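You operate a simulated robot arm through the tools that you are given. There is no shell and no other tool. Be economical: measure what you need, move in short steps, check, and stop when the job is done.

The job below is to be done with a simulated robot arm. You get a single attempt, and the scene is never put back.

## Task
Clear the green press, rack its vial and wipe the stain beside the press.
Fine: lever up, then yellow holder out, vial in the free well of the green rack; use the red pad and put it back; leave the other vials alone. Set down upright: clear vial. What is to be rubbed or washed off counts as gone when no trace of it is left.

It is judged by the outcome, as a careful person would: the job done as asked, and still so three seconds after it is handed in. It fails if anything else is knocked over, pushed out of place, dropped, spilled or broken.

## Robot
A 7-joint arm with a two-finger parallel gripper, fixed in place. Base frame: the origin is at the foot of the arm, x ahead of it, y to its left, z up; the work surface is at about z = 860. Units: mm, degrees, N and s.
With the tool pointing down near the work surface it reaches from about 240 to 680 mm from the base axis. Its first joint turns from -66.0 to 66.0 degrees. Payload 2.4 kg.
The TCP is the grasp point between the finger pads, 30 mm short of the fingertips. In the tool frame z runs along the fingers and y along their closing line. Largest opening 94 mm; finger width 28, thickness 10; the body of the gripper, 50 by 96 mm, starts 55 mm behind the TCP.
Orientation is that of the tool frame in the base frame, as [roll, pitch, yaw] about the fixed x, y, z axes, in that order (R = Rz(yaw) Ry(pitch) Rx(roll)). With the fingers straight down and closing along the base's y, the tool's x points along the base's -x, its y along +y and its z along -z.

## Interface
- The arm moves only by the tool drive_tool. Its argument "targets" is a list of rows, each a list of 3 entries, a list of its own where there are three numbers: the shift along the tool's x, y, z in m, then the turn, a rotation vector about the tool's x, y, z in degrees, then the closure in counts, from 0 (fully open) to 255 (shut). In form: [[[dx, dy, dz], [rx, ry, rz], grip], ...]. A call has 1 to 12 rows; each row is the pose to reach, as a shift and turn from the pose commanded when the call began, along the tool's axes at that moment. Rows are played at 5 a second. More than 50 mm and 8.6 degrees between two rows, or a gripper value outside its range, and nothing of the call is played. Where a pose cannot be reached the arm comes as near as it can. A force on the tool above 60 N (or 10 N above the force at the start of the call, whichever is more), or a blocked arm, ends the call early, and 0.2 s more pass. The fingers move at their own pace (about 153 mm/s each) and stop on an object; they squeeze with about 43 N. The grip force told is the motor's: it shows also when the fingers shut on nothing. Time passes only in rows, and 0.2 s behind the last, so rows that repeat a pose let the fingers close. It gives the time, the measured TCP pose, the force on the tool (base axes), the opening and the grip force at its end, in the units of the frame above (readings bear some noise), with the torque about the TCP (base axes, N m) and any sound that the robot's microphone picked up.
- Cameras (640 x 400 px; columns grow to the right, rows downward): "scene" is fixed at [49.6, 480.5, 1456.2]; the picture's right is [-0.66, -0.75, 0.00], its down [-0.35, 0.31, -0.88] and it looks along [0.66, -0.58, -0.47] (base axes); focal length 312 px, centre (320, 200). "wrist" rides on the gripper at [76, 14, -103] in the tool frame; the picture's right is [-0.18, 0.98, 0.00], its down [-0.75, -0.14, -0.64] and it looks along [-0.63, -0.12, 0.77] (tool axes); focal length 243 px, centre (320, 200). There is no depth. A picture from a camera that has moved, and an enlarged one, comes with that camera's place and axes in the base frame and with its lens.
- camera(camera): a new picture of that camera. No time passes.
- close_up(camera, box): a new picture of the part [left, top, right, bottom] of that camera's present view, enlarged. No time passes.
- hand_in(): hands the job in; it is judged then, once.

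Go step by step. Nothing tells you positions but the pictures and the camera data: compare them with the known pose of the tool, close in by small moves and look again before you grip or let go. The budget is 120 turns and 84 pictures, counting those below and the enlarged ones. Unless the task says otherwise, let go and move clear before handing in, and close with one line.

The tools are called as a command line: name --argument value ..., lists and objects as JSON in quotes. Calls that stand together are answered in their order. drive_tool: Moves the arm, as the interface text tells. Its arguments: {"type":"object","properties":{"targets":{"type":"array","items":{"type":"array"}}},"required":["targets"]} The other tools are called the same way: camera (camera) takes a picture; close_up (camera, box) takes an enlarged picture of a part of a camera's view; hand_in () hands the job in.

At the start:

```text
t: 0.0
ee_pos: [321.5, 72.5, 1326.1]
tcp_rot: [180.0, 0.1, -180.0]
contact_force: [0.8, -0.2, 0.7]
wrist_torque: [-0.03, 0.0, -0.02]
opening: 93.9
grasp_force: 0.1
```

scene: 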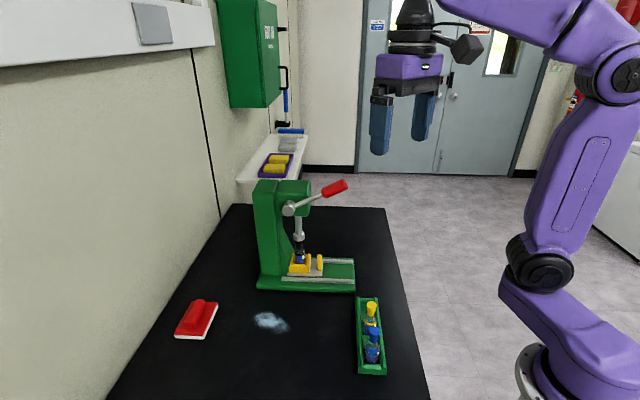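
wrist: 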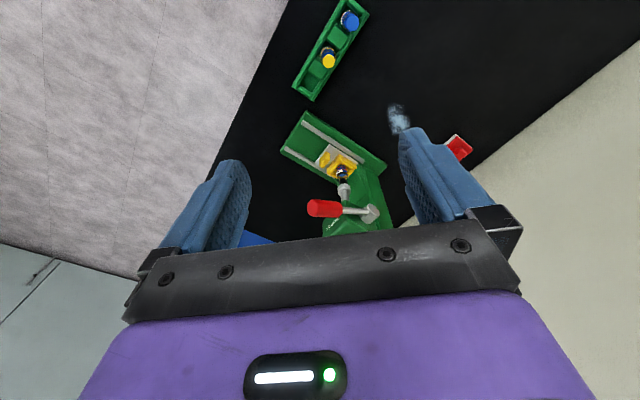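

I see the green press with its lever, a yellow holder under the ram, the green rack with two vials, the red pad and the stain. I'll take enlarged views first.

close_up --camera "scene" --box '[230, 160, 390, 300]'

close_up --camera "scene" --box '[160, 280, 400, 400]'

close_up --camera "wrist" --box '[250, 0, 490, 240]'

```text
2.86 times, centred on (310, 230) of scene
camera zoom: at [49.6, 480.5, 1456.2], right [-0.66, -0.75, 0.0], down [-0.35, 0.31, -0.88], along [0.66, -0.58, -0.47], focal length 892 px, centre (349, 114)
```

zoom: 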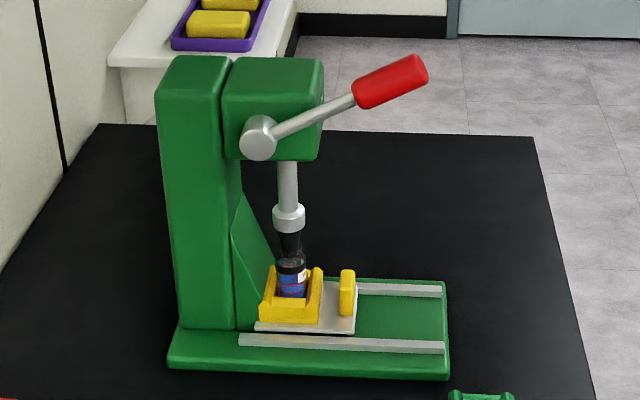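

```text
2.67 times, centred on (280, 340) of scene
camera zoom: at [49.6, 480.5, 1456.2], right [-0.66, -0.75, 0.0], down [-0.35, 0.31, -0.88], along [0.66, -0.58, -0.47], focal length 832 px, centre (427, -173)
```

zoom: 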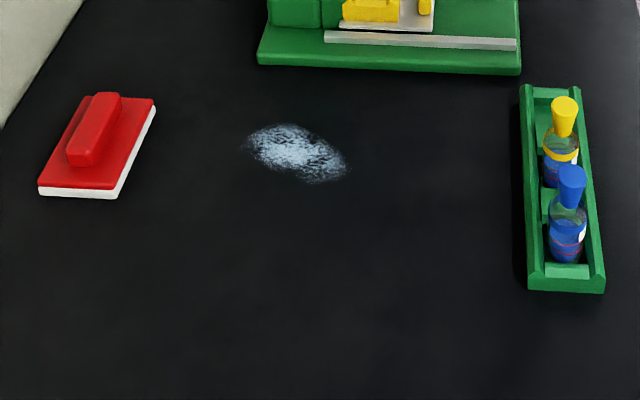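

```text
1.67 times, centred on (370, 120) of wrist
camera zoom: at [244.2, 84.6, 1428.0], right [0.18, 0.98, 0.0], down [0.75, -0.14, 0.64], along [0.63, -0.12, -0.77], focal length 404 px, centre (237, 333)
```

zoom: 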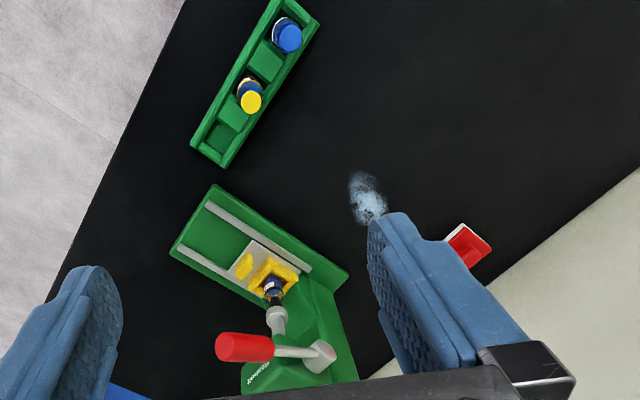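

The lever hub appears to be near (570,118,1095) with the knob near (492,45,1151), and the lever plane runs along about (-0.7,-0.7). I'll turn the tool 45° and hover above the knob.

drive_tool --targets '[[[-0.028, -0.0045, 0.0], [0, 0, -7.5], 0], [[-0.056, -0.009, 0.0], [0, 0, -15], 0], [[-0.084, -0.0135, 0.01], [0, 0, -22.5], 0], [[-0.112, -0.018, 0.02], [0, 0, -30], 0], [[-0.14, -0.0225, 0.04], [0, 0, -37.5], 0], [[-0.17, -0.027, 0.066], [0, 0, -45], 0]]'

camera --camera "wrist"

camera --camera "scene"

```text
t: 1.4
ee_pos: [490.6, 46.3, 1256.7]
tcp_rot: [-180.0, 0.0, -134.9]
contact_force: [0.3, 0.4, 0.3]
wrist_torque: [0.0, 0.03, -0.04]
opening: 94.2
grasp_force: 0.0
```

```text
78 pictures are left
camera wrist: at [426.4, 0.8, 1359.2], right [-0.57, 0.82, 0.0], down [0.63, 0.43, 0.64], along [0.53, 0.36, -0.77], focal length 243 px, centre (320, 200)
```

wrist: 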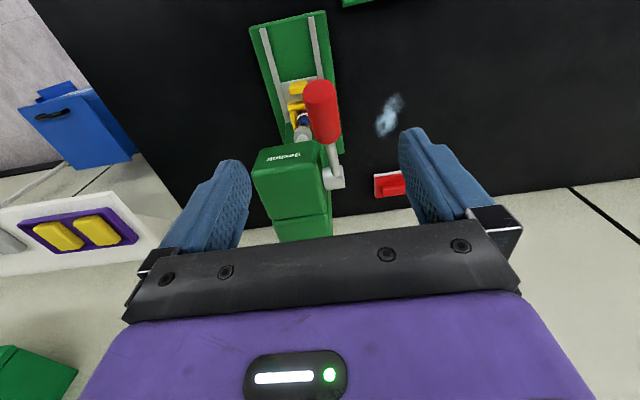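

```text
77 pictures are left
```

scene: 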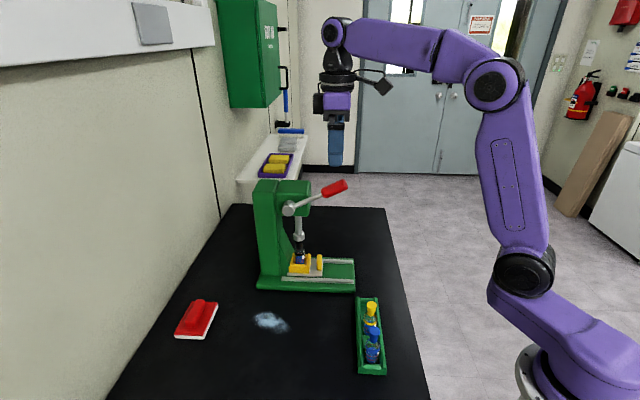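

The knob lies midway between the fingers, so I'll go down and look before closing.

drive_tool --targets '[[[0.006, 0, 0.03], [0, 0, 0], 0], [[0.006, 0, 0.06], [0, 0, 0], 0], [[0.006, 0, 0.087], [0, 0, 0], 0], [[0.006, 0, 0.087], [0, 0, 0], 0]]'

camera --camera "wrist"

close_up --camera "scene" --box '[230, 130, 390, 230]'

```text
t: 2.4
ee_pos: [485.8, 40.4, 1170.6]
tcp_rot: [180.0, 0.0, -135.1]
contact_force: [0.6, 0.1, -1.0]
wrist_torque: [-0.02, 0.0, -0.02]
opening: 94.1
grasp_force: 0.1
```

```text
76 pictures are left
camera wrist: at [420.9, -4.2, 1272.4], right [-0.57, 0.82, 0.0], down [0.63, 0.43, 0.64], along [0.53, 0.36, -0.77], focal length 243 px, centre (320, 200)
```

wrist: 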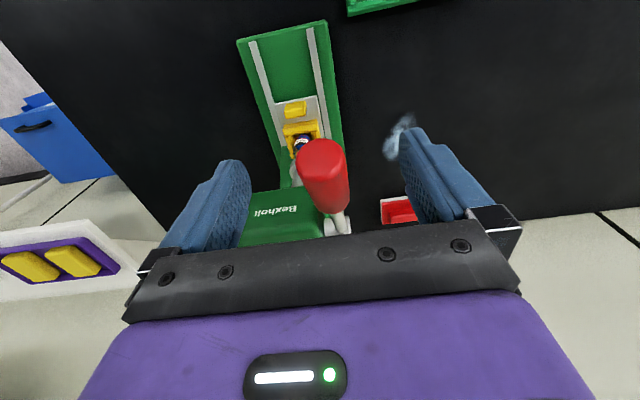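

```text
4.00 times, centred on (310, 180) of scene
camera zoom: at [49.6, 480.5, 1456.2], right [-0.66, -0.75, 0.0], down [-0.35, 0.31, -0.88], along [0.66, -0.58, -0.47], focal length 1249 px, centre (360, 280)
```

zoom: 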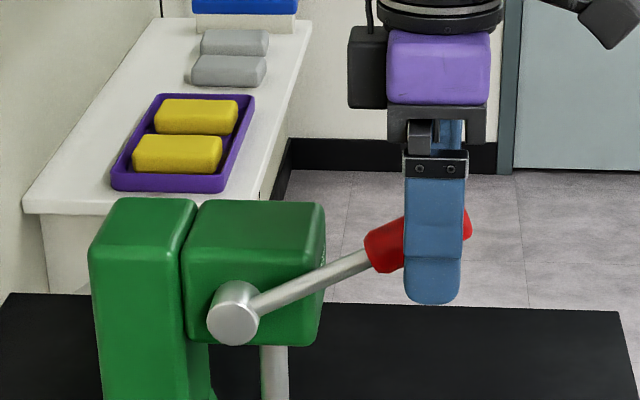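

The fingers straddle the knob. I'll close on it.

drive_tool --targets '[[[0, 0, 0], [0, 0, 0], 255], [[0, 0, 0], [0, 0, 0], 255], [[0, 0, 0], [0, 0, 0], 255]]'

```text
t: 3.2
ee_pos: [484.9, 42.3, 1169.6]
tcp_rot: [179.8, 0.0, -134.9]
contact_force: [-14.0, 13.2, 0.3]
wrist_torque: [-0.09, -0.17, -0.82]
opening: 24.9
grasp_force: 45.2
```

The knob is gripped at 24.9 mm. I'll shift 2 mm to relieve the side load and start raising it along the arc.

drive_tool --targets '[[[0, 0.002, 0], [0, 0, 0], 255], [[-0.0045, 0.002, -0.008], [0, 0, 0], 255], [[-0.0093, 0.002, -0.0154], [0, 0, 0], 255], [[-0.015, 0.002, -0.0225], [0, 0, 0], 255], [[-0.0207, 0.002, -0.0294], [0, 0, 0], 255]]'

close_up --camera "scene" --box '[230, 130, 390, 290]'

```text
t: 4.4
ee_pos: [498.8, 56.6, 1201.8]
tcp_rot: [179.7, -0.5, -134.9]
contact_force: [-25.3, 15.8, -10.7]
wrist_torque: [-1.21, 0.73, -1.13]
opening: 25.1
grasp_force: 45.2
```

```text
2.50 times, centred on (310, 210) of scene
camera zoom: at [48.9, 481.2, 1456.0], right [-0.66, -0.75, 0.0], down [-0.35, 0.31, -0.88], along [0.66, -0.58, -0.47], focal length 780 px, centre (345, 175)
```

zoom: 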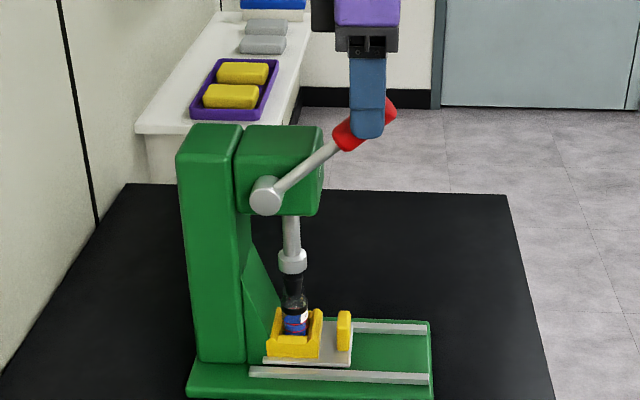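

The lever and ram are rising. There is some sideways load, so I'll probe with a small lateral shift.

drive_tool --targets '[[[0, 0.002, 0], [0, 0, 0], 255], [[0, 0.002, 0], [0, 0, 0], 255]]'

```text
t: 5.0
ee_pos: [498.3, 57.2, 1200.8]
tcp_rot: [-179.9, 0.0, -135.0]
contact_force: [-14.8, 12.3, -12.5]
wrist_torque: [-1.13, 0.5, -1.01]
opening: 24.7
grasp_force: 45.0
```

The shift reduced the load, so I'll continue the arc with 3 mm more that way.

drive_tool --targets '[[[-0.0065, 0.003, -0.0065], [0, 0, 0], 255], [[-0.0131, 0.003, -0.0123], [0, 0, 0], 255], [[-0.0205, 0.003, -0.0177], [0, 0, 0], 255], [[-0.0279, 0.003, -0.0226], [0, 0, 0], 255], [[-0.0355, 0.003, -0.027], [0, 0, 0], 255], [[-0.0439, 0.003, -0.0307], [0, 0, 0], 255]]'

close_up --camera "scene" --box '[230, 130, 390, 290]'

```text
t: 6.4
ee_pos: [529.3, 86.6, 1232.6]
tcp_rot: [-179.8, 0.0, -135.3]
contact_force: [0.2, -19.5, 3.6]
wrist_torque: [-0.75, 1.39, 0.56]
opening: 25.3
grasp_force: 44.8
```

```text
2.50 times, centred on (310, 210) of scene
camera zoom: at [49.6, 479.8, 1456.5], right [-0.66, -0.75, 0.0], down [-0.35, 0.31, -0.88], along [0.66, -0.58, -0.47], focal length 780 px, centre (345, 175)
```

zoom: 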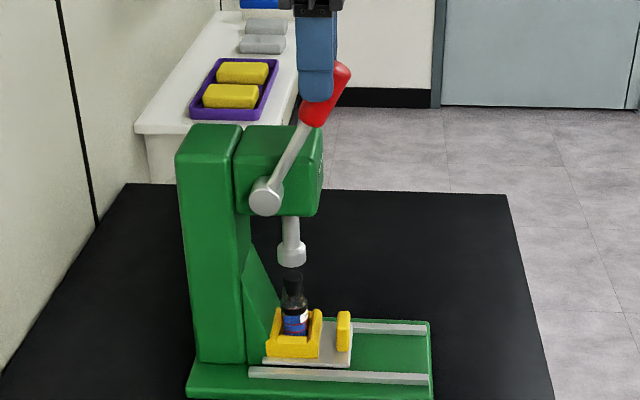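

The ram is clear of the vial. I'll continue the arc towards vertical.

drive_tool --targets '[[[-0.0055, -0.001, -0.0025], [0, 0, 0], 255], [[-0.011, -0.002, -0.0045], [0, 0, 0], 255], [[-0.017, -0.002, -0.0059], [0, 0, 0], 255]]'

close_up --camera "scene" --box '[230, 130, 390, 290]'

```text
t: 7.2
ee_pos: [539.2, 99.5, 1237.9]
tcp_rot: [-179.7, -0.1, -135.1]
contact_force: [-3.2, -19.8, 16.0]
wrist_torque: [-0.93, 1.27, 0.36]
opening: 24.9
grasp_force: 44.9
```

```text
2.50 times, centred on (310, 210) of scene
camera zoom: at [49.3, 479.8, 1456.5], right [-0.66, -0.75, 0.0], down [-0.35, 0.31, -0.88], along [0.66, -0.58, -0.47], focal length 780 px, centre (345, 175)
```

zoom: 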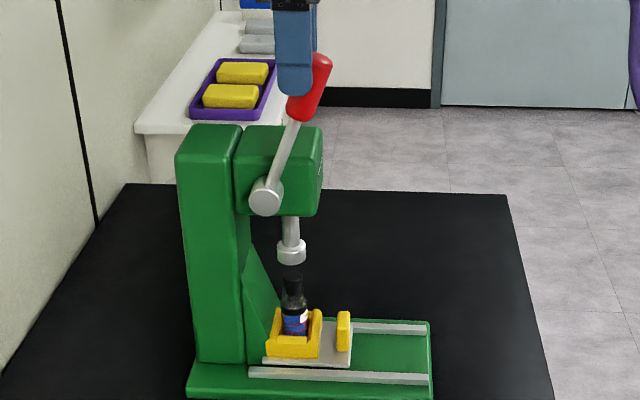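

The lever is near 70°. I'll push in slightly more to see whether this is its end stop.

drive_tool --targets '[[[-0.004, -0.0015, 0.002], [0, 0, 0], 255], [[-0.008, -0.0015, 0.002], [0, 0, 0], 255], [[-0.008, -0.0015, 0.002], [0, 0, 0], 255]]'

close_up --camera "scene" --box '[230, 130, 390, 290]'

```text
t: 8.0
ee_pos: [546.5, 105.3, 1237.3]
tcp_rot: [-179.9, 0.2, -134.9]
contact_force: [-5.7, -13.9, 26.8]
wrist_torque: [-0.68, 1.09, 0.23]
opening: 24.8
grasp_force: 45.0
```

```text
2.50 times, centred on (310, 210) of scene
camera zoom: at [48.9, 480.0, 1456.5], right [-0.66, -0.75, 0.0], down [-0.35, 0.31, -0.88], along [0.66, -0.58, -0.47], focal length 780 px, centre (345, 175)
```

zoom: 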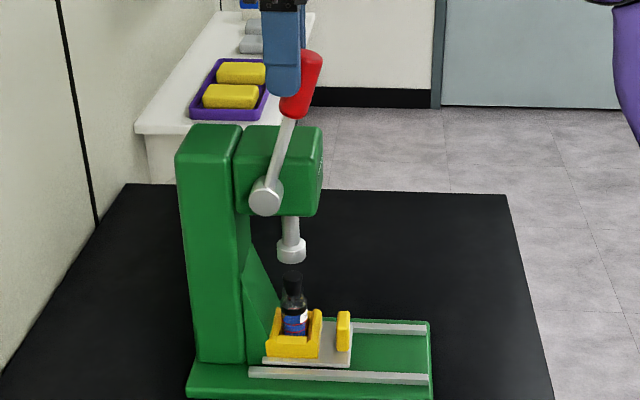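

The lever is about 75° and the ram well up. I'll open the fingers and see whether the lever stays.

drive_tool --targets '[[[0, 0, 0], [0, 0, 0], 200], [[0, 0, 0], [0, 0, 0], 120], [[0, 0, 0], [0, 0, 0], 60], [[0, 0, -0.01], [0, 0, 0], 0], [[0, 0, -0.05], [0, 0, 0], 0], [[0, 0, -0.08], [0, 0, 0], 0]]'

close_up --camera "scene" --box '[230, 130, 390, 290]'

```text
t: 9.4
ee_pos: [540.6, 104.7, 1287.1]
tcp_rot: [180.0, 0.0, -135.0]
contact_force: [-0.5, -1.1, 1.3]
wrist_torque: [0.0, -0.01, 0.04]
opening: 93.9
grasp_force: 0.1
out of reach, approached as far as the arm can: row 5, 6
```

```text
2.50 times, centred on (310, 210) of scene
camera zoom: at [49.6, 480.5, 1456.2], right [-0.66, -0.75, 0.0], down [-0.35, 0.31, -0.88], along [0.66, -0.58, -0.47], focal length 780 px, centre (345, 175)
```

zoom: 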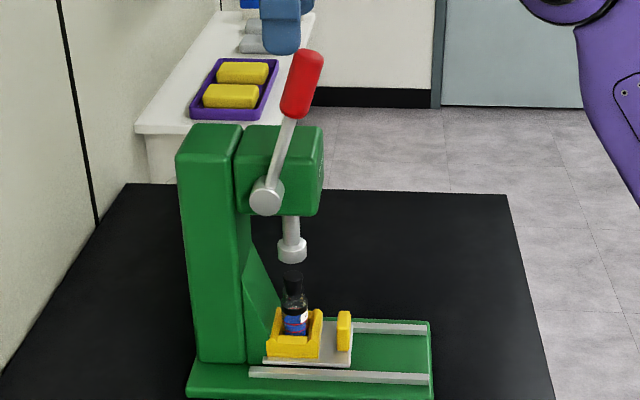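

The lever stays up. Next I'll back out in front of the press, lower, and tilt the fingers inward to look at the holder's tab.

drive_tool --targets '[[[0.045, 0, 0], [0, 0, 0], 0], [[0.09, 0, 0], [0, 0, 0], 0], [[0.135, -0.02, 0.0], [0, -8, 0], 0], [[0.165, -0.04, 0.03], [0, -16, 0], 0], [[0.18, -0.052, 0.075], [0, -24, 0], 0], [[0.18, -0.052, 0.12], [0, -32, 0], 0], [[0.18, -0.052, 0.165], [0, -35, 0], 0]]'

camera --camera "wrist"

```text
t: 11.0
ee_pos: [450.5, -62.3, 1117.6]
tcp_rot: [-179.9, 35.2, -135.1]
contact_force: [1.2, 0.2, 1.1]
wrist_torque: [0.03, -0.04, -0.01]
opening: 94.1
grasp_force: 0.0
```

```text
69 pictures are left
camera wrist: at [353.7, -138.2, 1158.0], right [-0.59, 0.8, 0.1], down [0.27, 0.08, 0.96], along [0.76, 0.59, -0.26], focal length 243 px, centre (320, 200)
```

wrist: 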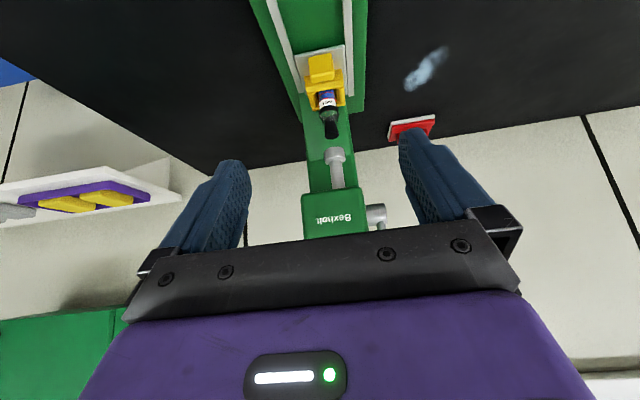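

The tab is near (557,39,900) and the vial near (588,82,915). I'll take an enlarged view.

close_up --camera "wrist" --box '[260, 0, 400, 160]'

close_up --camera "scene" --box '[280, 230, 380, 300]'

```text
2.50 times, centred on (330, 80) of wrist
camera zoom: at [353.7, -138.2, 1158.0], right [-0.59, 0.8, 0.1], down [0.27, 0.08, 0.96], along [0.76, 0.59, -0.26], focal length 606 px, centre (295, 500)
```

zoom: 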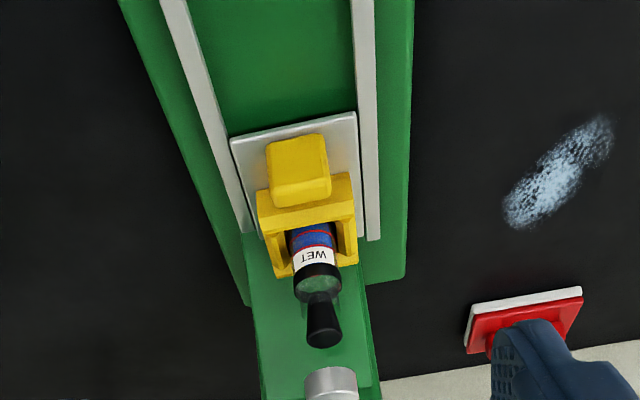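

```text
5.71 times, centred on (330, 265) of scene
camera zoom: at [49.6, 480.5, 1456.3], right [-0.66, -0.75, 0.0], down [-0.35, 0.31, -0.88], along [0.66, -0.58, -0.47], focal length 1784 px, centre (263, -171)
```

zoom: 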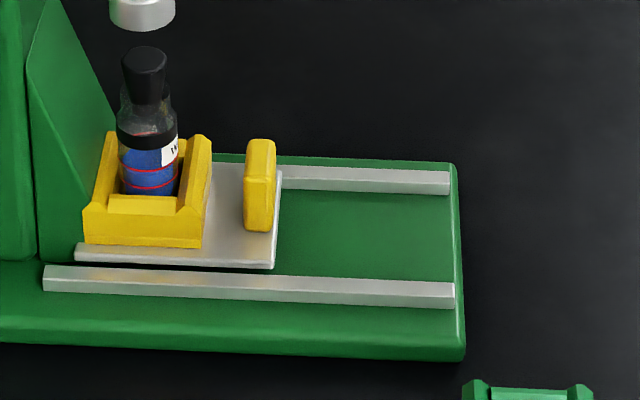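

The tab is about 32 mm wide, so I'll grip it from the sides with tilted fingers opened to about 62 mm. I'll approach to a pre-grasp in front of it.

drive_tool --targets '[[[0.007, 0.0, 0.043], [0, 0, 0], 80], [[0.014, 0.001, 0.086], [0, 0, 0], 80], [[0.021, 0.0016, 0.129], [0, 0, 0], 80], [[0.029, 0.0016, 0.172], [0, 0, 0], 80], [[0.029, 0.0016, 0.172], [0, 0, 0], 80]]'

camera --camera "wrist"

close_up --camera "scene" --box '[260, 190, 400, 300]'

```text
t: 12.2
ee_pos: [506.8, -5.0, 960.0]
tcp_rot: [-179.9, 35.1, -134.9]
contact_force: [0.4, 0.1, 1.1]
wrist_torque: [-0.01, 0.0, 0.0]
opening: 64.3
grasp_force: 0.1
```

```text
66 pictures are left
camera wrist: at [409.4, -81.3, 999.3], right [-0.59, 0.8, 0.11], down [0.28, 0.08, 0.96], along [0.76, 0.59, -0.27], focal length 243 px, centre (320, 200)
```

wrist: 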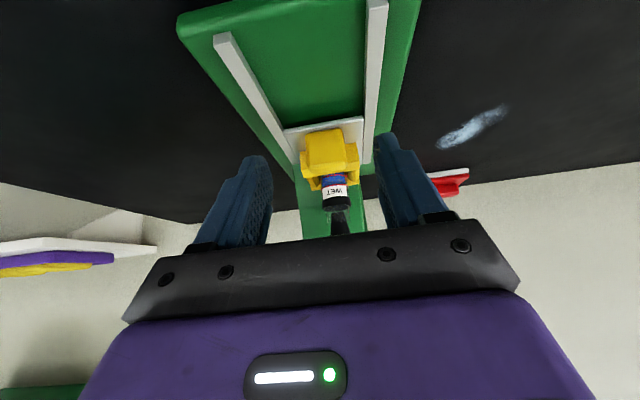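

```text
3.64 times, centred on (330, 245) of scene
camera zoom: at [49.6, 480.6, 1456.2], right [-0.66, -0.75, 0.0], down [-0.35, 0.31, -0.88], along [0.66, -0.58, -0.47], focal length 1135 px, centre (284, 36)
```

zoom: 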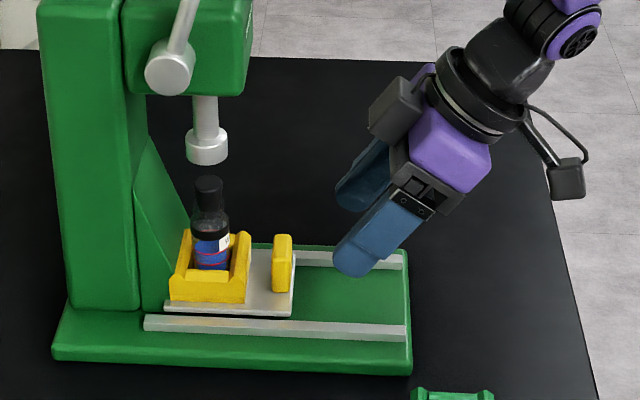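

The alignment looks right (tab at w≈361, the same as the TCP). I'll move in to the tab.

drive_tool --targets '[[[-0.005, 0.0, 0.021], [0, 0, 0], 80], [[-0.0104, 0.0, 0.042], [0, 0, 0], 80], [[-0.0156, 0.0, 0.063], [0, 0, 0], 80], [[-0.0156, 0.0, 0.063], [0, 0, 0], 80]]'

camera --camera "wrist"

close_up --camera "scene" --box '[260, 190, 400, 300]'

```text
t: 13.2
ee_pos: [537.1, 28.5, 921.2]
tcp_rot: [-179.9, 35.2, -135.0]
contact_force: [-34.0, -13.6, 48.3]
wrist_torque: [0.34, 1.15, 0.59]
opening: 65.0
grasp_force: 0.6
```

```text
64 pictures are left
camera wrist: at [439.6, -48.7, 960.0], right [-0.59, 0.8, 0.11], down [0.27, 0.07, 0.96], along [0.76, 0.59, -0.26], focal length 243 px, centre (320, 200)
```

wrist: 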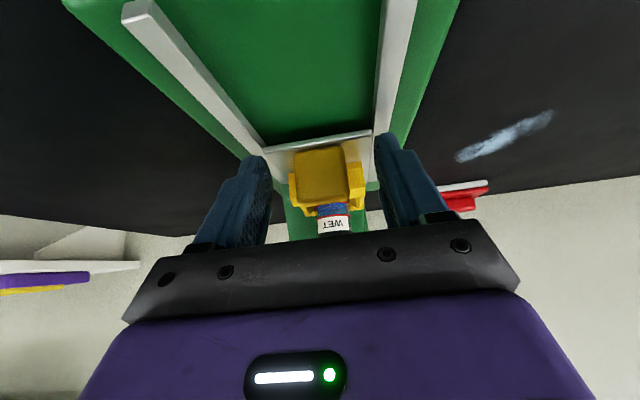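

```text
3.64 times, centred on (330, 245) of scene
camera zoom: at [47.9, 480.1, 1456.5], right [-0.66, -0.75, 0.0], down [-0.35, 0.31, -0.88], along [0.66, -0.58, -0.47], focal length 1135 px, centre (284, 36)
```

zoom: 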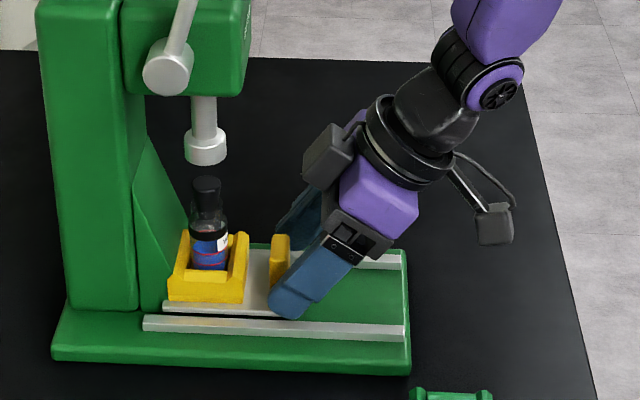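

The fingertips touched the rail or plate, with 48 N upward. I'll rise a bit and recheck.

drive_tool --targets '[[[-0.0069, 0.0, -0.0098], [0, 0, 0], 80], [[-0.0069, 0.0, -0.0098], [0, 0, 0], 80]]'

close_up --camera "scene" --box '[260, 190, 400, 300]'

close_up --camera "wrist" --box '[220, 60, 420, 260]'

```text
t: 13.8
ee_pos: [538.7, 29.7, 930.6]
tcp_rot: [179.9, 35.0, -135.0]
contact_force: [0.4, 0.0, 0.7]
wrist_torque: [0.01, 0.0, 0.01]
opening: 64.8
grasp_force: 0.1
```

```text
3.64 times, centred on (330, 245) of scene
camera zoom: at [49.6, 480.5, 1456.2], right [-0.66, -0.75, 0.0], down [-0.35, 0.31, -0.88], along [0.66, -0.58, -0.47], focal length 1135 px, centre (284, 36)
```

zoom: 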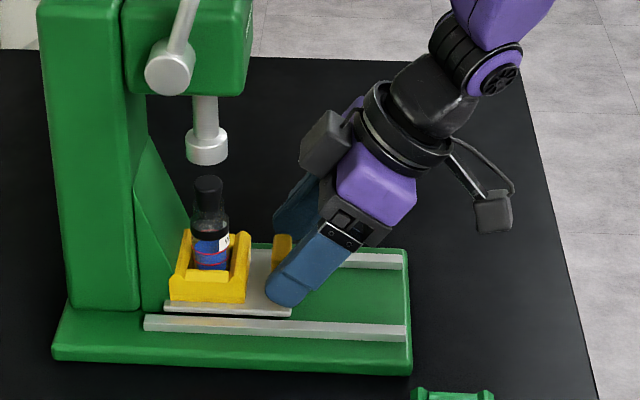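

```text
2.00 times, centred on (320, 160) of wrist
camera zoom: at [441.7, -46.7, 971.0], right [-0.59, 0.8, 0.11], down [0.28, 0.08, 0.96], along [0.76, 0.59, -0.27], focal length 485 px, centre (320, 280)
```

zoom: 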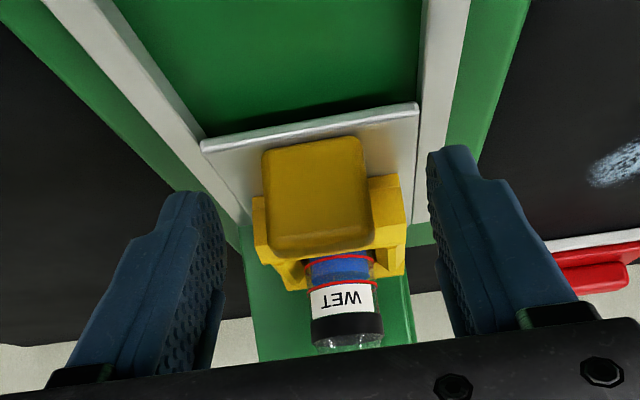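

The force is gone and the tab sits between the fingers. I'll close.

drive_tool --targets '[[[-0.0, 0.0, 0.0], [0, 0, 0], 140], [[0, 0, 0], [0, 0, 0], 200], [[0, 0, 0], [0, 0, 0], 255], [[0, 0, 0], [0, 0, 0], 255]]'

close_up --camera "wrist" --box '[220, 60, 420, 260]'

```text
t: 14.8
ee_pos: [538.9, 29.7, 931.0]
tcp_rot: [-180.0, 35.0, -135.0]
contact_force: [2.7, -2.5, -1.8]
wrist_torque: [-0.15, -0.02, -0.02]
opening: 31.6
grasp_force: 44.9
```

```text
2.00 times, centred on (320, 160) of wrist
camera zoom: at [441.6, -47.5, 971.1], right [-0.59, 0.8, 0.11], down [0.28, 0.08, 0.96], along [0.76, 0.59, -0.27], focal length 485 px, centre (320, 280)
```

zoom: 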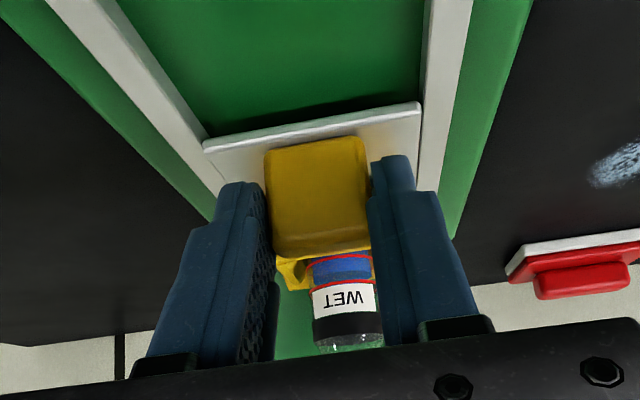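

I have the tab. I'll slide the holder out slowly by 40 mm and check.

drive_tool --targets '[[[0.0041, 0.0, -0.0029], [0, 0, 0], 255], [[0.0082, 0.0, -0.0057], [0, 0, 0], 255], [[0.0123, 0.0, -0.0086], [0, 0, 0], 255], [[0.0164, 0.0, -0.0115], [0, 0, 0], 255], [[0.0205, 0.0, -0.0144], [0, 0, 0], 255], [[0.0246, 0.0, -0.0172], [0, 0, 0], 255], [[0.0287, 0.0, -0.0201], [0, 0, 0], 255], [[0.0328, 0.0, -0.023], [0, 0, 0], 255]]'

close_up --camera "scene" --box '[260, 190, 400, 300]'

```text
t: 16.6
ee_pos: [511.2, 0.7, 931.1]
tcp_rot: [-179.8, 34.9, -134.9]
contact_force: [12.9, -11.5, -9.0]
wrist_torque: [-0.93, 0.77, -0.53]
opening: 31.7
grasp_force: 45.3
```

```text
3.64 times, centred on (330, 245) of scene
camera zoom: at [50.1, 480.3, 1456.3], right [-0.66, -0.75, 0.0], down [-0.35, 0.31, -0.88], along [0.66, -0.58, -0.47], focal length 1135 px, centre (284, 36)
```

zoom: 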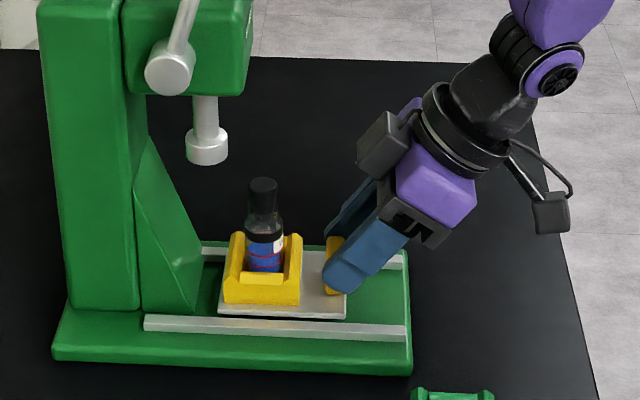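

The holder slides well with the vial upright. I'll pull about 36 mm more.

drive_tool --targets '[[[0.0041, -0.001, -0.0029], [0, 0, 0], 255], [[0.0082, -0.001, -0.0057], [0, 0, 0], 255], [[0.0123, -0.001, -0.0086], [0, 0, 0], 255], [[0.0164, -0.001, -0.0115], [0, 0, 0], 255], [[0.0205, -0.001, -0.0144], [0, 0, 0], 255], [[0.0246, -0.001, -0.0172], [0, 0, 0], 255], [[0.0287, -0.001, -0.0201], [0, 0, 0], 255]]'

close_up --camera "scene" --box '[260, 190, 400, 300]'

```text
t: 18.2
ee_pos: [485.3, -23.3, 930.3]
tcp_rot: [180.0, 34.9, -135.1]
contact_force: [14.0, -12.7, -14.1]
wrist_torque: [-0.15, -0.41, -0.37]
opening: 31.6
grasp_force: 44.6
```

```text
3.64 times, centred on (330, 245) of scene
camera zoom: at [50.2, 480.2, 1456.3], right [-0.66, -0.75, 0.0], down [-0.35, 0.31, -0.88], along [0.66, -0.58, -0.47], focal length 1135 px, centre (284, 36)
```

zoom: 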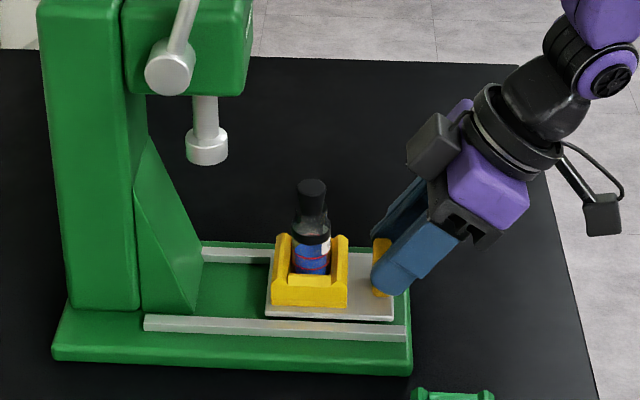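

I'll pull about 8 mm more towards the rail end, then release and back away.

drive_tool --targets '[[[0.0033, -0.001, -0.0023], [0, 0, 0], 255], [[0.0066, -0.001, -0.0046], [0, 0, 0], 255], [[0.0066, -0.001, -0.0046], [0, 0, 0], 255]]'

drive_tool --targets '[[[0.0, 0.0, 0], [0, 0, 0], 180], [[0, 0, 0], [0, 0, 0], 100], [[0, 0, 0], [0, 0, 0], 80], [[0.0, 0, -0.04], [0, 0, 0], 80], [[0.0, 0, -0.085], [0, 0, 0], 60], [[0.0, 0, -0.13], [0, 0, 0], 30], [[0.0, 0, -0.16], [0, 0, 0], 0]]'

camera --camera "wrist"

close_up --camera "scene" --box '[260, 190, 400, 300]'

```text
t: 19.0
ee_pos: [479.2, -29.3, 931.1]
tcp_rot: [-180.0, 35.0, -135.1]
contact_force: [6.2, -9.6, -10.0]
wrist_torque: [-0.67, 0.54, -0.33]
opening: 31.8
grasp_force: 45.0
```

```text
t: 20.6
ee_pos: [418.6, -93.8, 1063.9]
tcp_rot: [180.0, 34.9, -135.0]
contact_force: [0.4, -0.4, -0.1]
wrist_torque: [-0.01, -0.03, 0.02]
opening: 94.0
grasp_force: 0.0
```

```text
57 pictures are left
camera wrist: at [320.9, -171.2, 1104.4], right [-0.59, 0.8, 0.11], down [0.28, 0.08, 0.96], along [0.76, 0.59, -0.27], focal length 243 px, centre (320, 200)
```

wrist: 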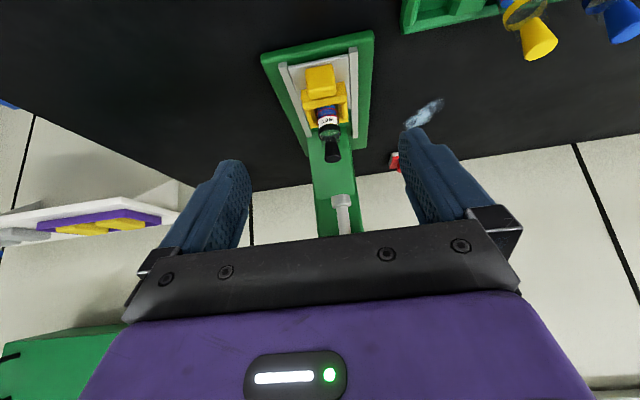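

```text
3.64 times, centred on (330, 245) of scene
camera zoom: at [49.6, 480.5, 1456.3], right [-0.66, -0.75, 0.0], down [-0.35, 0.31, -0.88], along [0.66, -0.58, -0.47], focal length 1135 px, centre (284, 36)
```

zoom: 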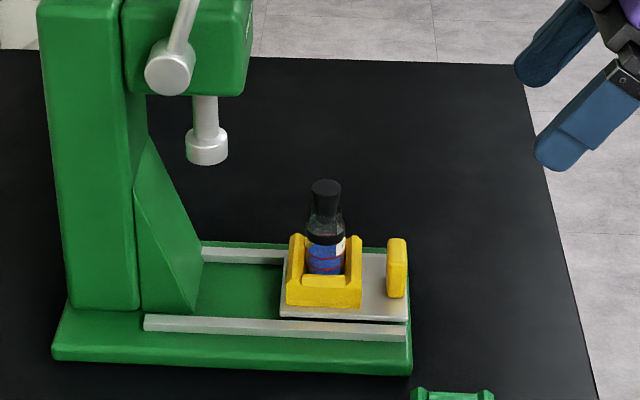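

The holder is out with the vial upright. I'll reduce the tilt to 15° and move close above to view the vial in its seat.

drive_tool --targets '[[[-0.02, 0.0, 0.033], [0, 7, 0], 0], [[-0.043, 0, 0.066], [0, 14, 0], 0], [[-0.065, 0, 0.099], [0, 20, 0], 0], [[-0.065, 0, 0.099], [0, 20, 0], 0]]'

camera --camera "wrist"

close_up --camera "wrist" --box '[260, 60, 400, 220]'

close_up --camera "scene" --box '[310, 220, 380, 290]'

```text
t: 21.6
ee_pos: [495.2, -15.7, 1018.0]
tcp_rot: [179.9, 14.9, -134.9]
contact_force: [-0.1, -0.5, 0.8]
wrist_torque: [0.03, 0.01, 0.02]
opening: 93.9
grasp_force: 0.0
```

```text
55 pictures are left
camera wrist: at [412.8, -77.3, 1098.5], right [-0.57, 0.82, 0.05], down [0.5, 0.3, 0.81], along [0.65, 0.49, -0.58], focal length 243 px, centre (320, 200)
```

wrist: 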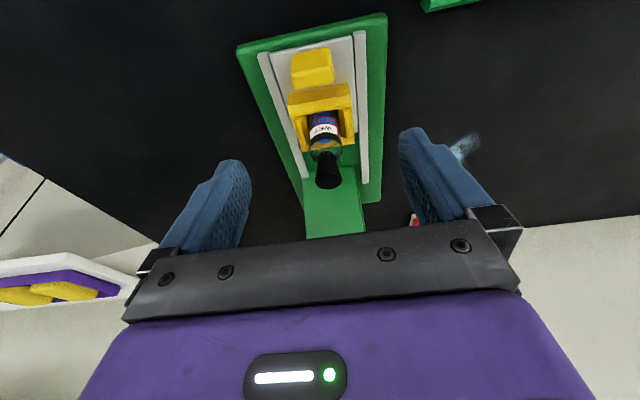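

```text
2.50 times, centred on (330, 140) of wrist
camera zoom: at [412.8, -77.3, 1098.5], right [-0.57, 0.82, 0.05], down [0.5, 0.3, 0.81], along [0.65, 0.49, -0.58], focal length 606 px, centre (295, 350)
```

zoom: 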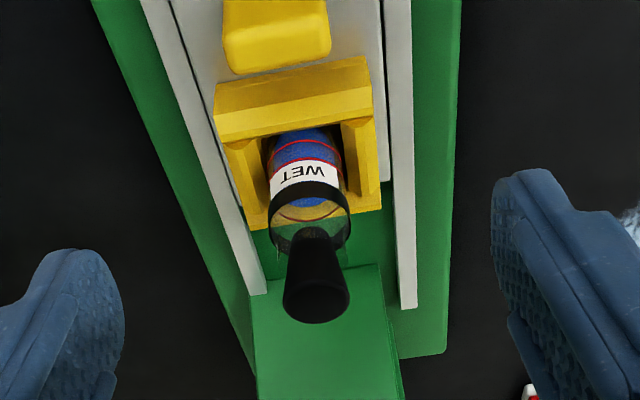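

```text
5.71 times, centred on (345, 255) of scene
camera zoom: at [49.6, 480.6, 1456.2], right [-0.66, -0.75, 0.0], down [-0.35, 0.31, -0.88], along [0.66, -0.58, -0.47], focal length 1784 px, centre (177, -114)
```

zoom: 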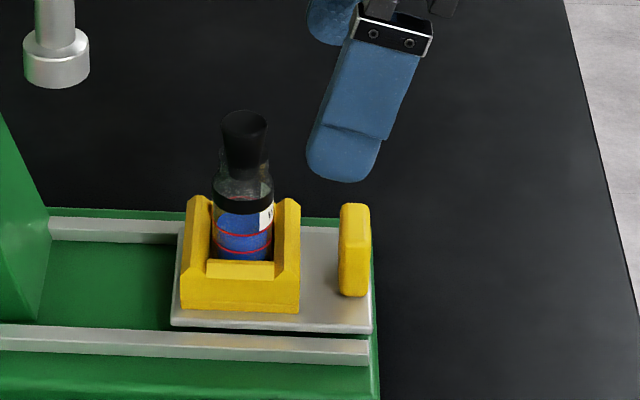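

The holder's tall walls are on the press axis and the low walls on the sides, so closing sideways suits. I'll move above the vial, straddling the stopper, and check alignment.

drive_tool --targets '[[[-0.017, 0.0, 0.0], [0, 2.5, 0], 0], [[-0.0343, -0.0007, 0.018], [0, 5, 0], 0], [[-0.0343, -0.0007, 0.0382], [0, 5, 0], 0], [[-0.0343, -0.0007, 0.0382], [0, 5, 0], 0]]'

camera --camera "wrist"

close_up --camera "scene" --box '[290, 170, 410, 290]'

```text
t: 22.6
ee_pos: [523.2, 15.4, 990.4]
tcp_rot: [-180.0, 10.0, -135.1]
contact_force: [0.3, 0.9, -0.1]
wrist_torque: [-0.01, 0.0, -0.02]
opening: 94.0
grasp_force: 0.0
```

```text
52 pictures are left
camera wrist: at [447.4, -41.9, 1078.3], right [-0.57, 0.82, 0.03], down [0.55, 0.35, 0.76], along [0.62, 0.45, -0.65], focal length 243 px, centre (320, 200)
```

wrist: 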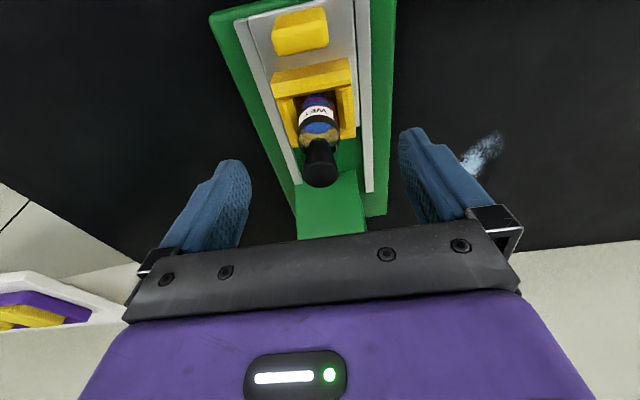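

```text
3.33 times, centred on (350, 230) of scene
camera zoom: at [49.6, 480.5, 1456.2], right [-0.66, -0.75, 0.0], down [-0.35, 0.31, -0.88], along [0.66, -0.58, -0.47], focal length 1041 px, centre (220, 100)
```

zoom: 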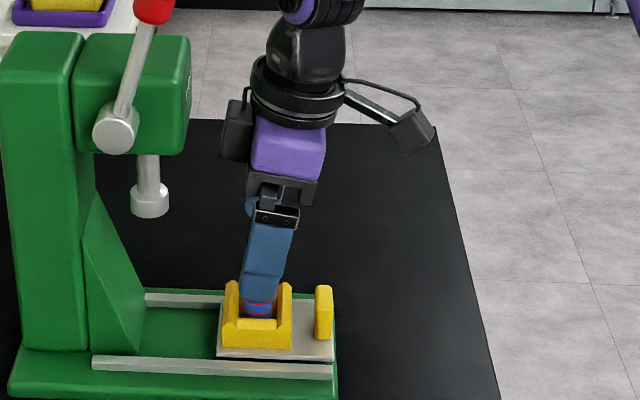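

The vial axis should be near s=387, w=361, with its body reaching z≈955 above the walls at ≈936. I'll descend 31 mm, still open.

drive_tool --targets '[[[0.001, -0.002, 0.01], [0, 0, 0], 0], [[0.002, -0.002, 0.02], [0, 0, 0], 0], [[0.0027, -0.002, 0.031], [0, 0, 0], 0], [[0.0027, -0.002, 0.031], [0, 0, 0], 0]]'

close_up --camera "wrist" --box '[200, 40, 440, 240]'

close_up --camera "scene" --box '[310, 220, 380, 290]'

```text
t: 23.6
ee_pos: [527.6, 14.9, 959.8]
tcp_rot: [180.0, 10.0, -135.0]
contact_force: [1.0, -0.6, -0.6]
wrist_torque: [-0.02, 0.03, 0.02]
opening: 94.0
grasp_force: 0.1
```

```text
2.00 times, centred on (320, 140) of wrist
camera zoom: at [450.4, -41.8, 1047.6], right [-0.57, 0.82, 0.03], down [0.55, 0.35, 0.76], along [0.62, 0.45, -0.65], focal length 485 px, centre (320, 320)
```

zoom: 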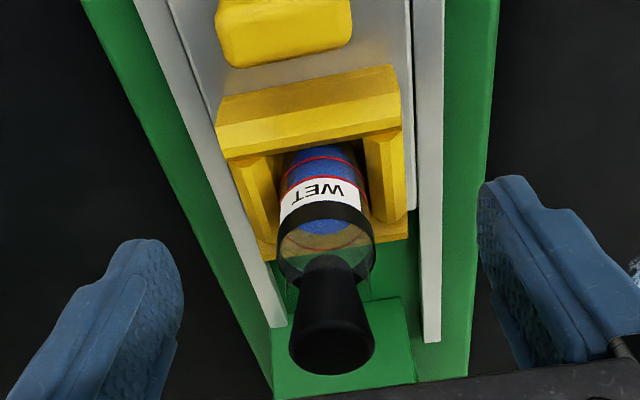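

```text
5.71 times, centred on (345, 255) of scene
camera zoom: at [49.6, 480.5, 1456.2], right [-0.66, -0.75, 0.0], down [-0.35, 0.31, -0.88], along [0.66, -0.58, -0.47], focal length 1784 px, centre (177, -114)
```

zoom: 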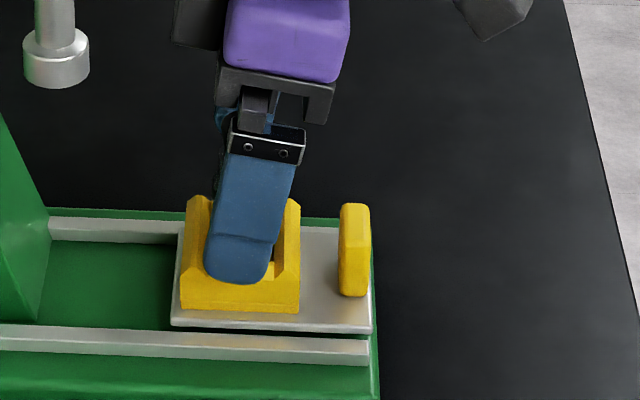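

Alignment is good in both views. I'll close gently.

drive_tool --targets '[[[0, 0, 0], [0, 0, 0], 80], [[0, 0, 0], [0, 0, 0], 130], [[0, 0, 0], [0, 0, 0], 160], [[0, 0, 0], [0, 0, 0], 190], [[0, 0, 0], [0, 0, 0], 220], [[0, 0, 0], [0, 0, 0], 255]]'

close_up --camera "wrist" --box '[200, 40, 440, 240]'

```text
t: 25.0
ee_pos: [526.8, 16.0, 959.9]
tcp_rot: [180.0, 10.0, -135.0]
contact_force: [-2.1, 1.4, 0.8]
wrist_torque: [0.09, 0.05, 0.01]
opening: 25.4
grasp_force: 42.9
```

```text
2.00 times, centred on (320, 140) of wrist
camera zoom: at [450.3, -41.7, 1047.7], right [-0.57, 0.82, 0.03], down [0.55, 0.35, 0.76], along [0.62, 0.45, -0.65], focal length 485 px, centre (320, 320)
```

zoom: 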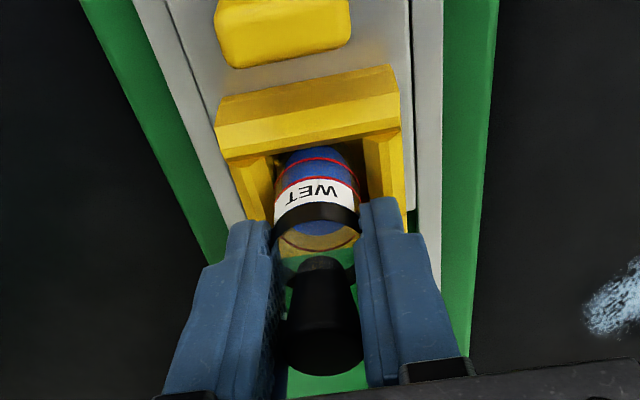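

The vial is gripped at 25.4 mm. I'll lift straight up slowly.

drive_tool --targets '[[[-0.0009, 0, -0.005], [0, 0, 0], 255], [[-0.0026, 0, -0.0148], [0, 0, 0], 255], [[-0.0052, 0, -0.0295], [0, 0, 0], 255], [[-0.0087, 0, -0.049], [0, 0, 0], 255], [[-0.0122, 0, -0.069], [0, 0, 0], 255]]'

close_up --camera "scene" --box '[280, 180, 420, 300]'

```text
t: 26.2
ee_pos: [528.8, 12.4, 1029.3]
tcp_rot: [179.9, 10.0, -134.9]
contact_force: [0.0, 0.6, -0.2]
wrist_torque: [0.0, 0.0, 0.01]
opening: 25.3
grasp_force: 43.0
```

```text
3.33 times, centred on (350, 240) of scene
camera zoom: at [49.6, 480.5, 1456.2], right [-0.66, -0.75, 0.0], down [-0.35, 0.31, -0.88], along [0.66, -0.58, -0.47], focal length 1041 px, centre (220, 67)
```

zoom: 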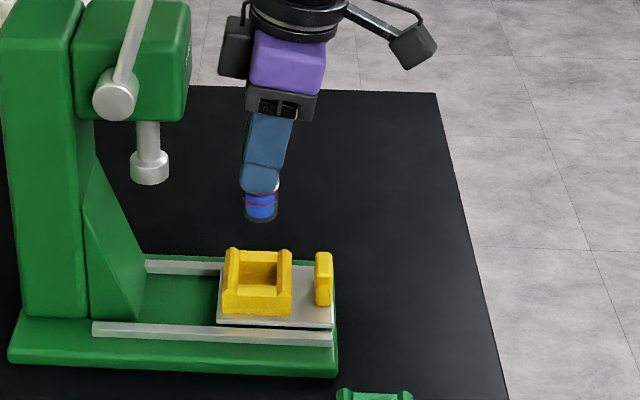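

The vial is out and the holder stayed put. I'll carry it up and across, and look at the rack.

drive_tool --targets '[[[0.0, 0.0, -0.03], [0, 0, 0], 255], [[0.025, 0.02, -0.05], [0, 0, 0], 255], [[0.06, 0.045, -0.065], [0, 0, 0], 255], [[0.085, 0.066, -0.075], [0, 0, 0], 255], [[0.1015, 0.0827, -0.0799], [0, 0, 0], 255]]'

camera --camera "wrist"

close_up --camera "scene" --box '[320, 280, 420, 390]'

```text
t: 27.4
ee_pos: [388.4, -10.9, 1091.1]
tcp_rot: [179.9, 10.1, -135.0]
contact_force: [0.4, 0.2, -0.6]
wrist_torque: [0.01, 0.02, 0.01]
opening: 25.3
grasp_force: 43.5
```

```text
46 pictures are left
camera wrist: at [310.7, -67.2, 1179.9], right [-0.57, 0.82, 0.03], down [0.55, 0.35, 0.76], along [0.62, 0.45, -0.65], focal length 243 px, centre (320, 200)
```

wrist: 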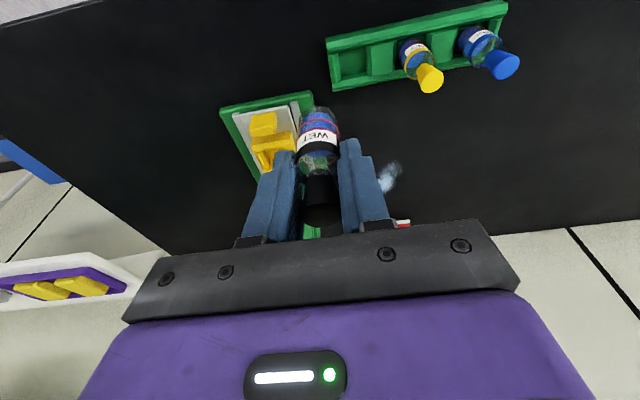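

```text
3.64 times, centred on (370, 335) of scene
camera zoom: at [49.6, 480.5, 1456.2], right [-0.66, -0.75, 0.0], down [-0.35, 0.31, -0.88], along [0.66, -0.58, -0.47], focal length 1135 px, centre (138, -291)
```

zoom: 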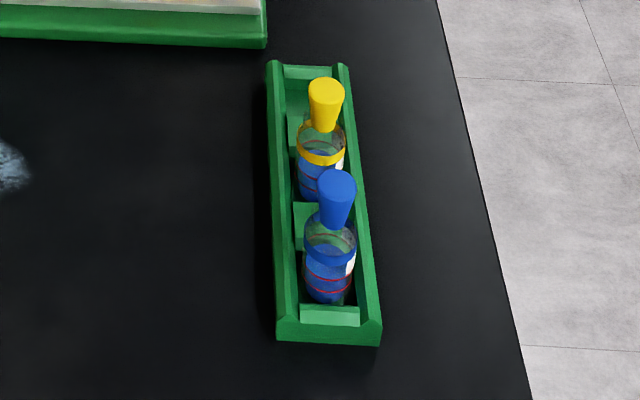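

I'll enlarge the wrist view of the rack.

close_up --camera "wrist" --box '[310, 0, 530, 110]'

```text
2.91 times, centred on (420, 55) of wrist
camera zoom: at [310.7, -67.2, 1179.9], right [-0.57, 0.82, 0.03], down [0.55, 0.35, 0.76], along [0.62, 0.45, -0.65], focal length 706 px, centre (29, 622)
```

zoom: 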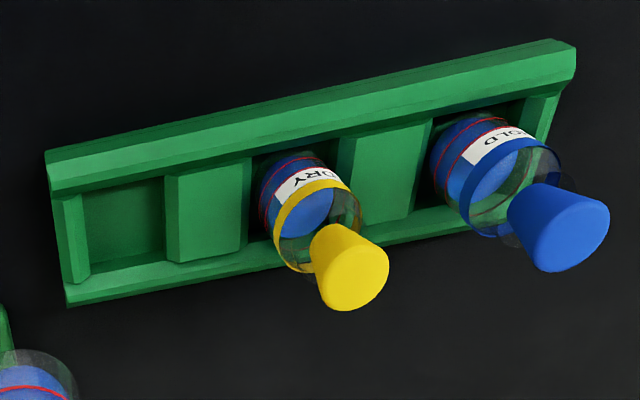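

The free well is at the far end of the rack, which is parallel to my closing line, with its centre near s=294, w=239. I'll check how the vial sits in the grip before moving over.

close_up --camera "wrist" --box '[250, 90, 400, 240]'

camera --camera "scene"

```text
2.67 times, centred on (325, 165) of wrist
camera zoom: at [310.7, -67.2, 1179.9], right [-0.57, 0.82, 0.03], down [0.55, 0.35, 0.76], along [0.62, 0.45, -0.65], focal length 647 px, centre (307, 293)
```

zoom: 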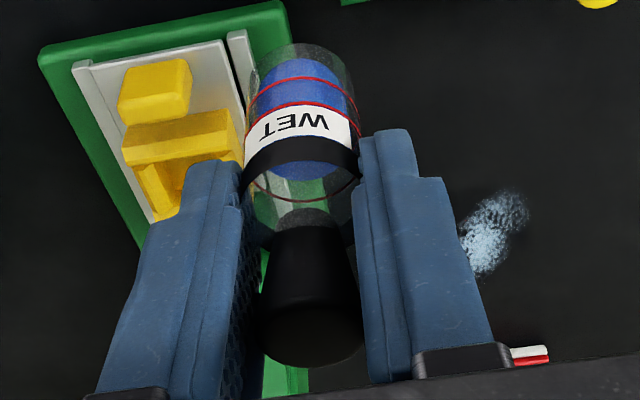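

```text
42 pictures are left
```

scene: 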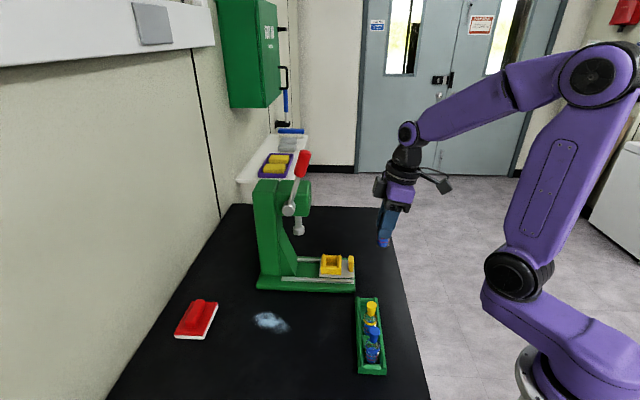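

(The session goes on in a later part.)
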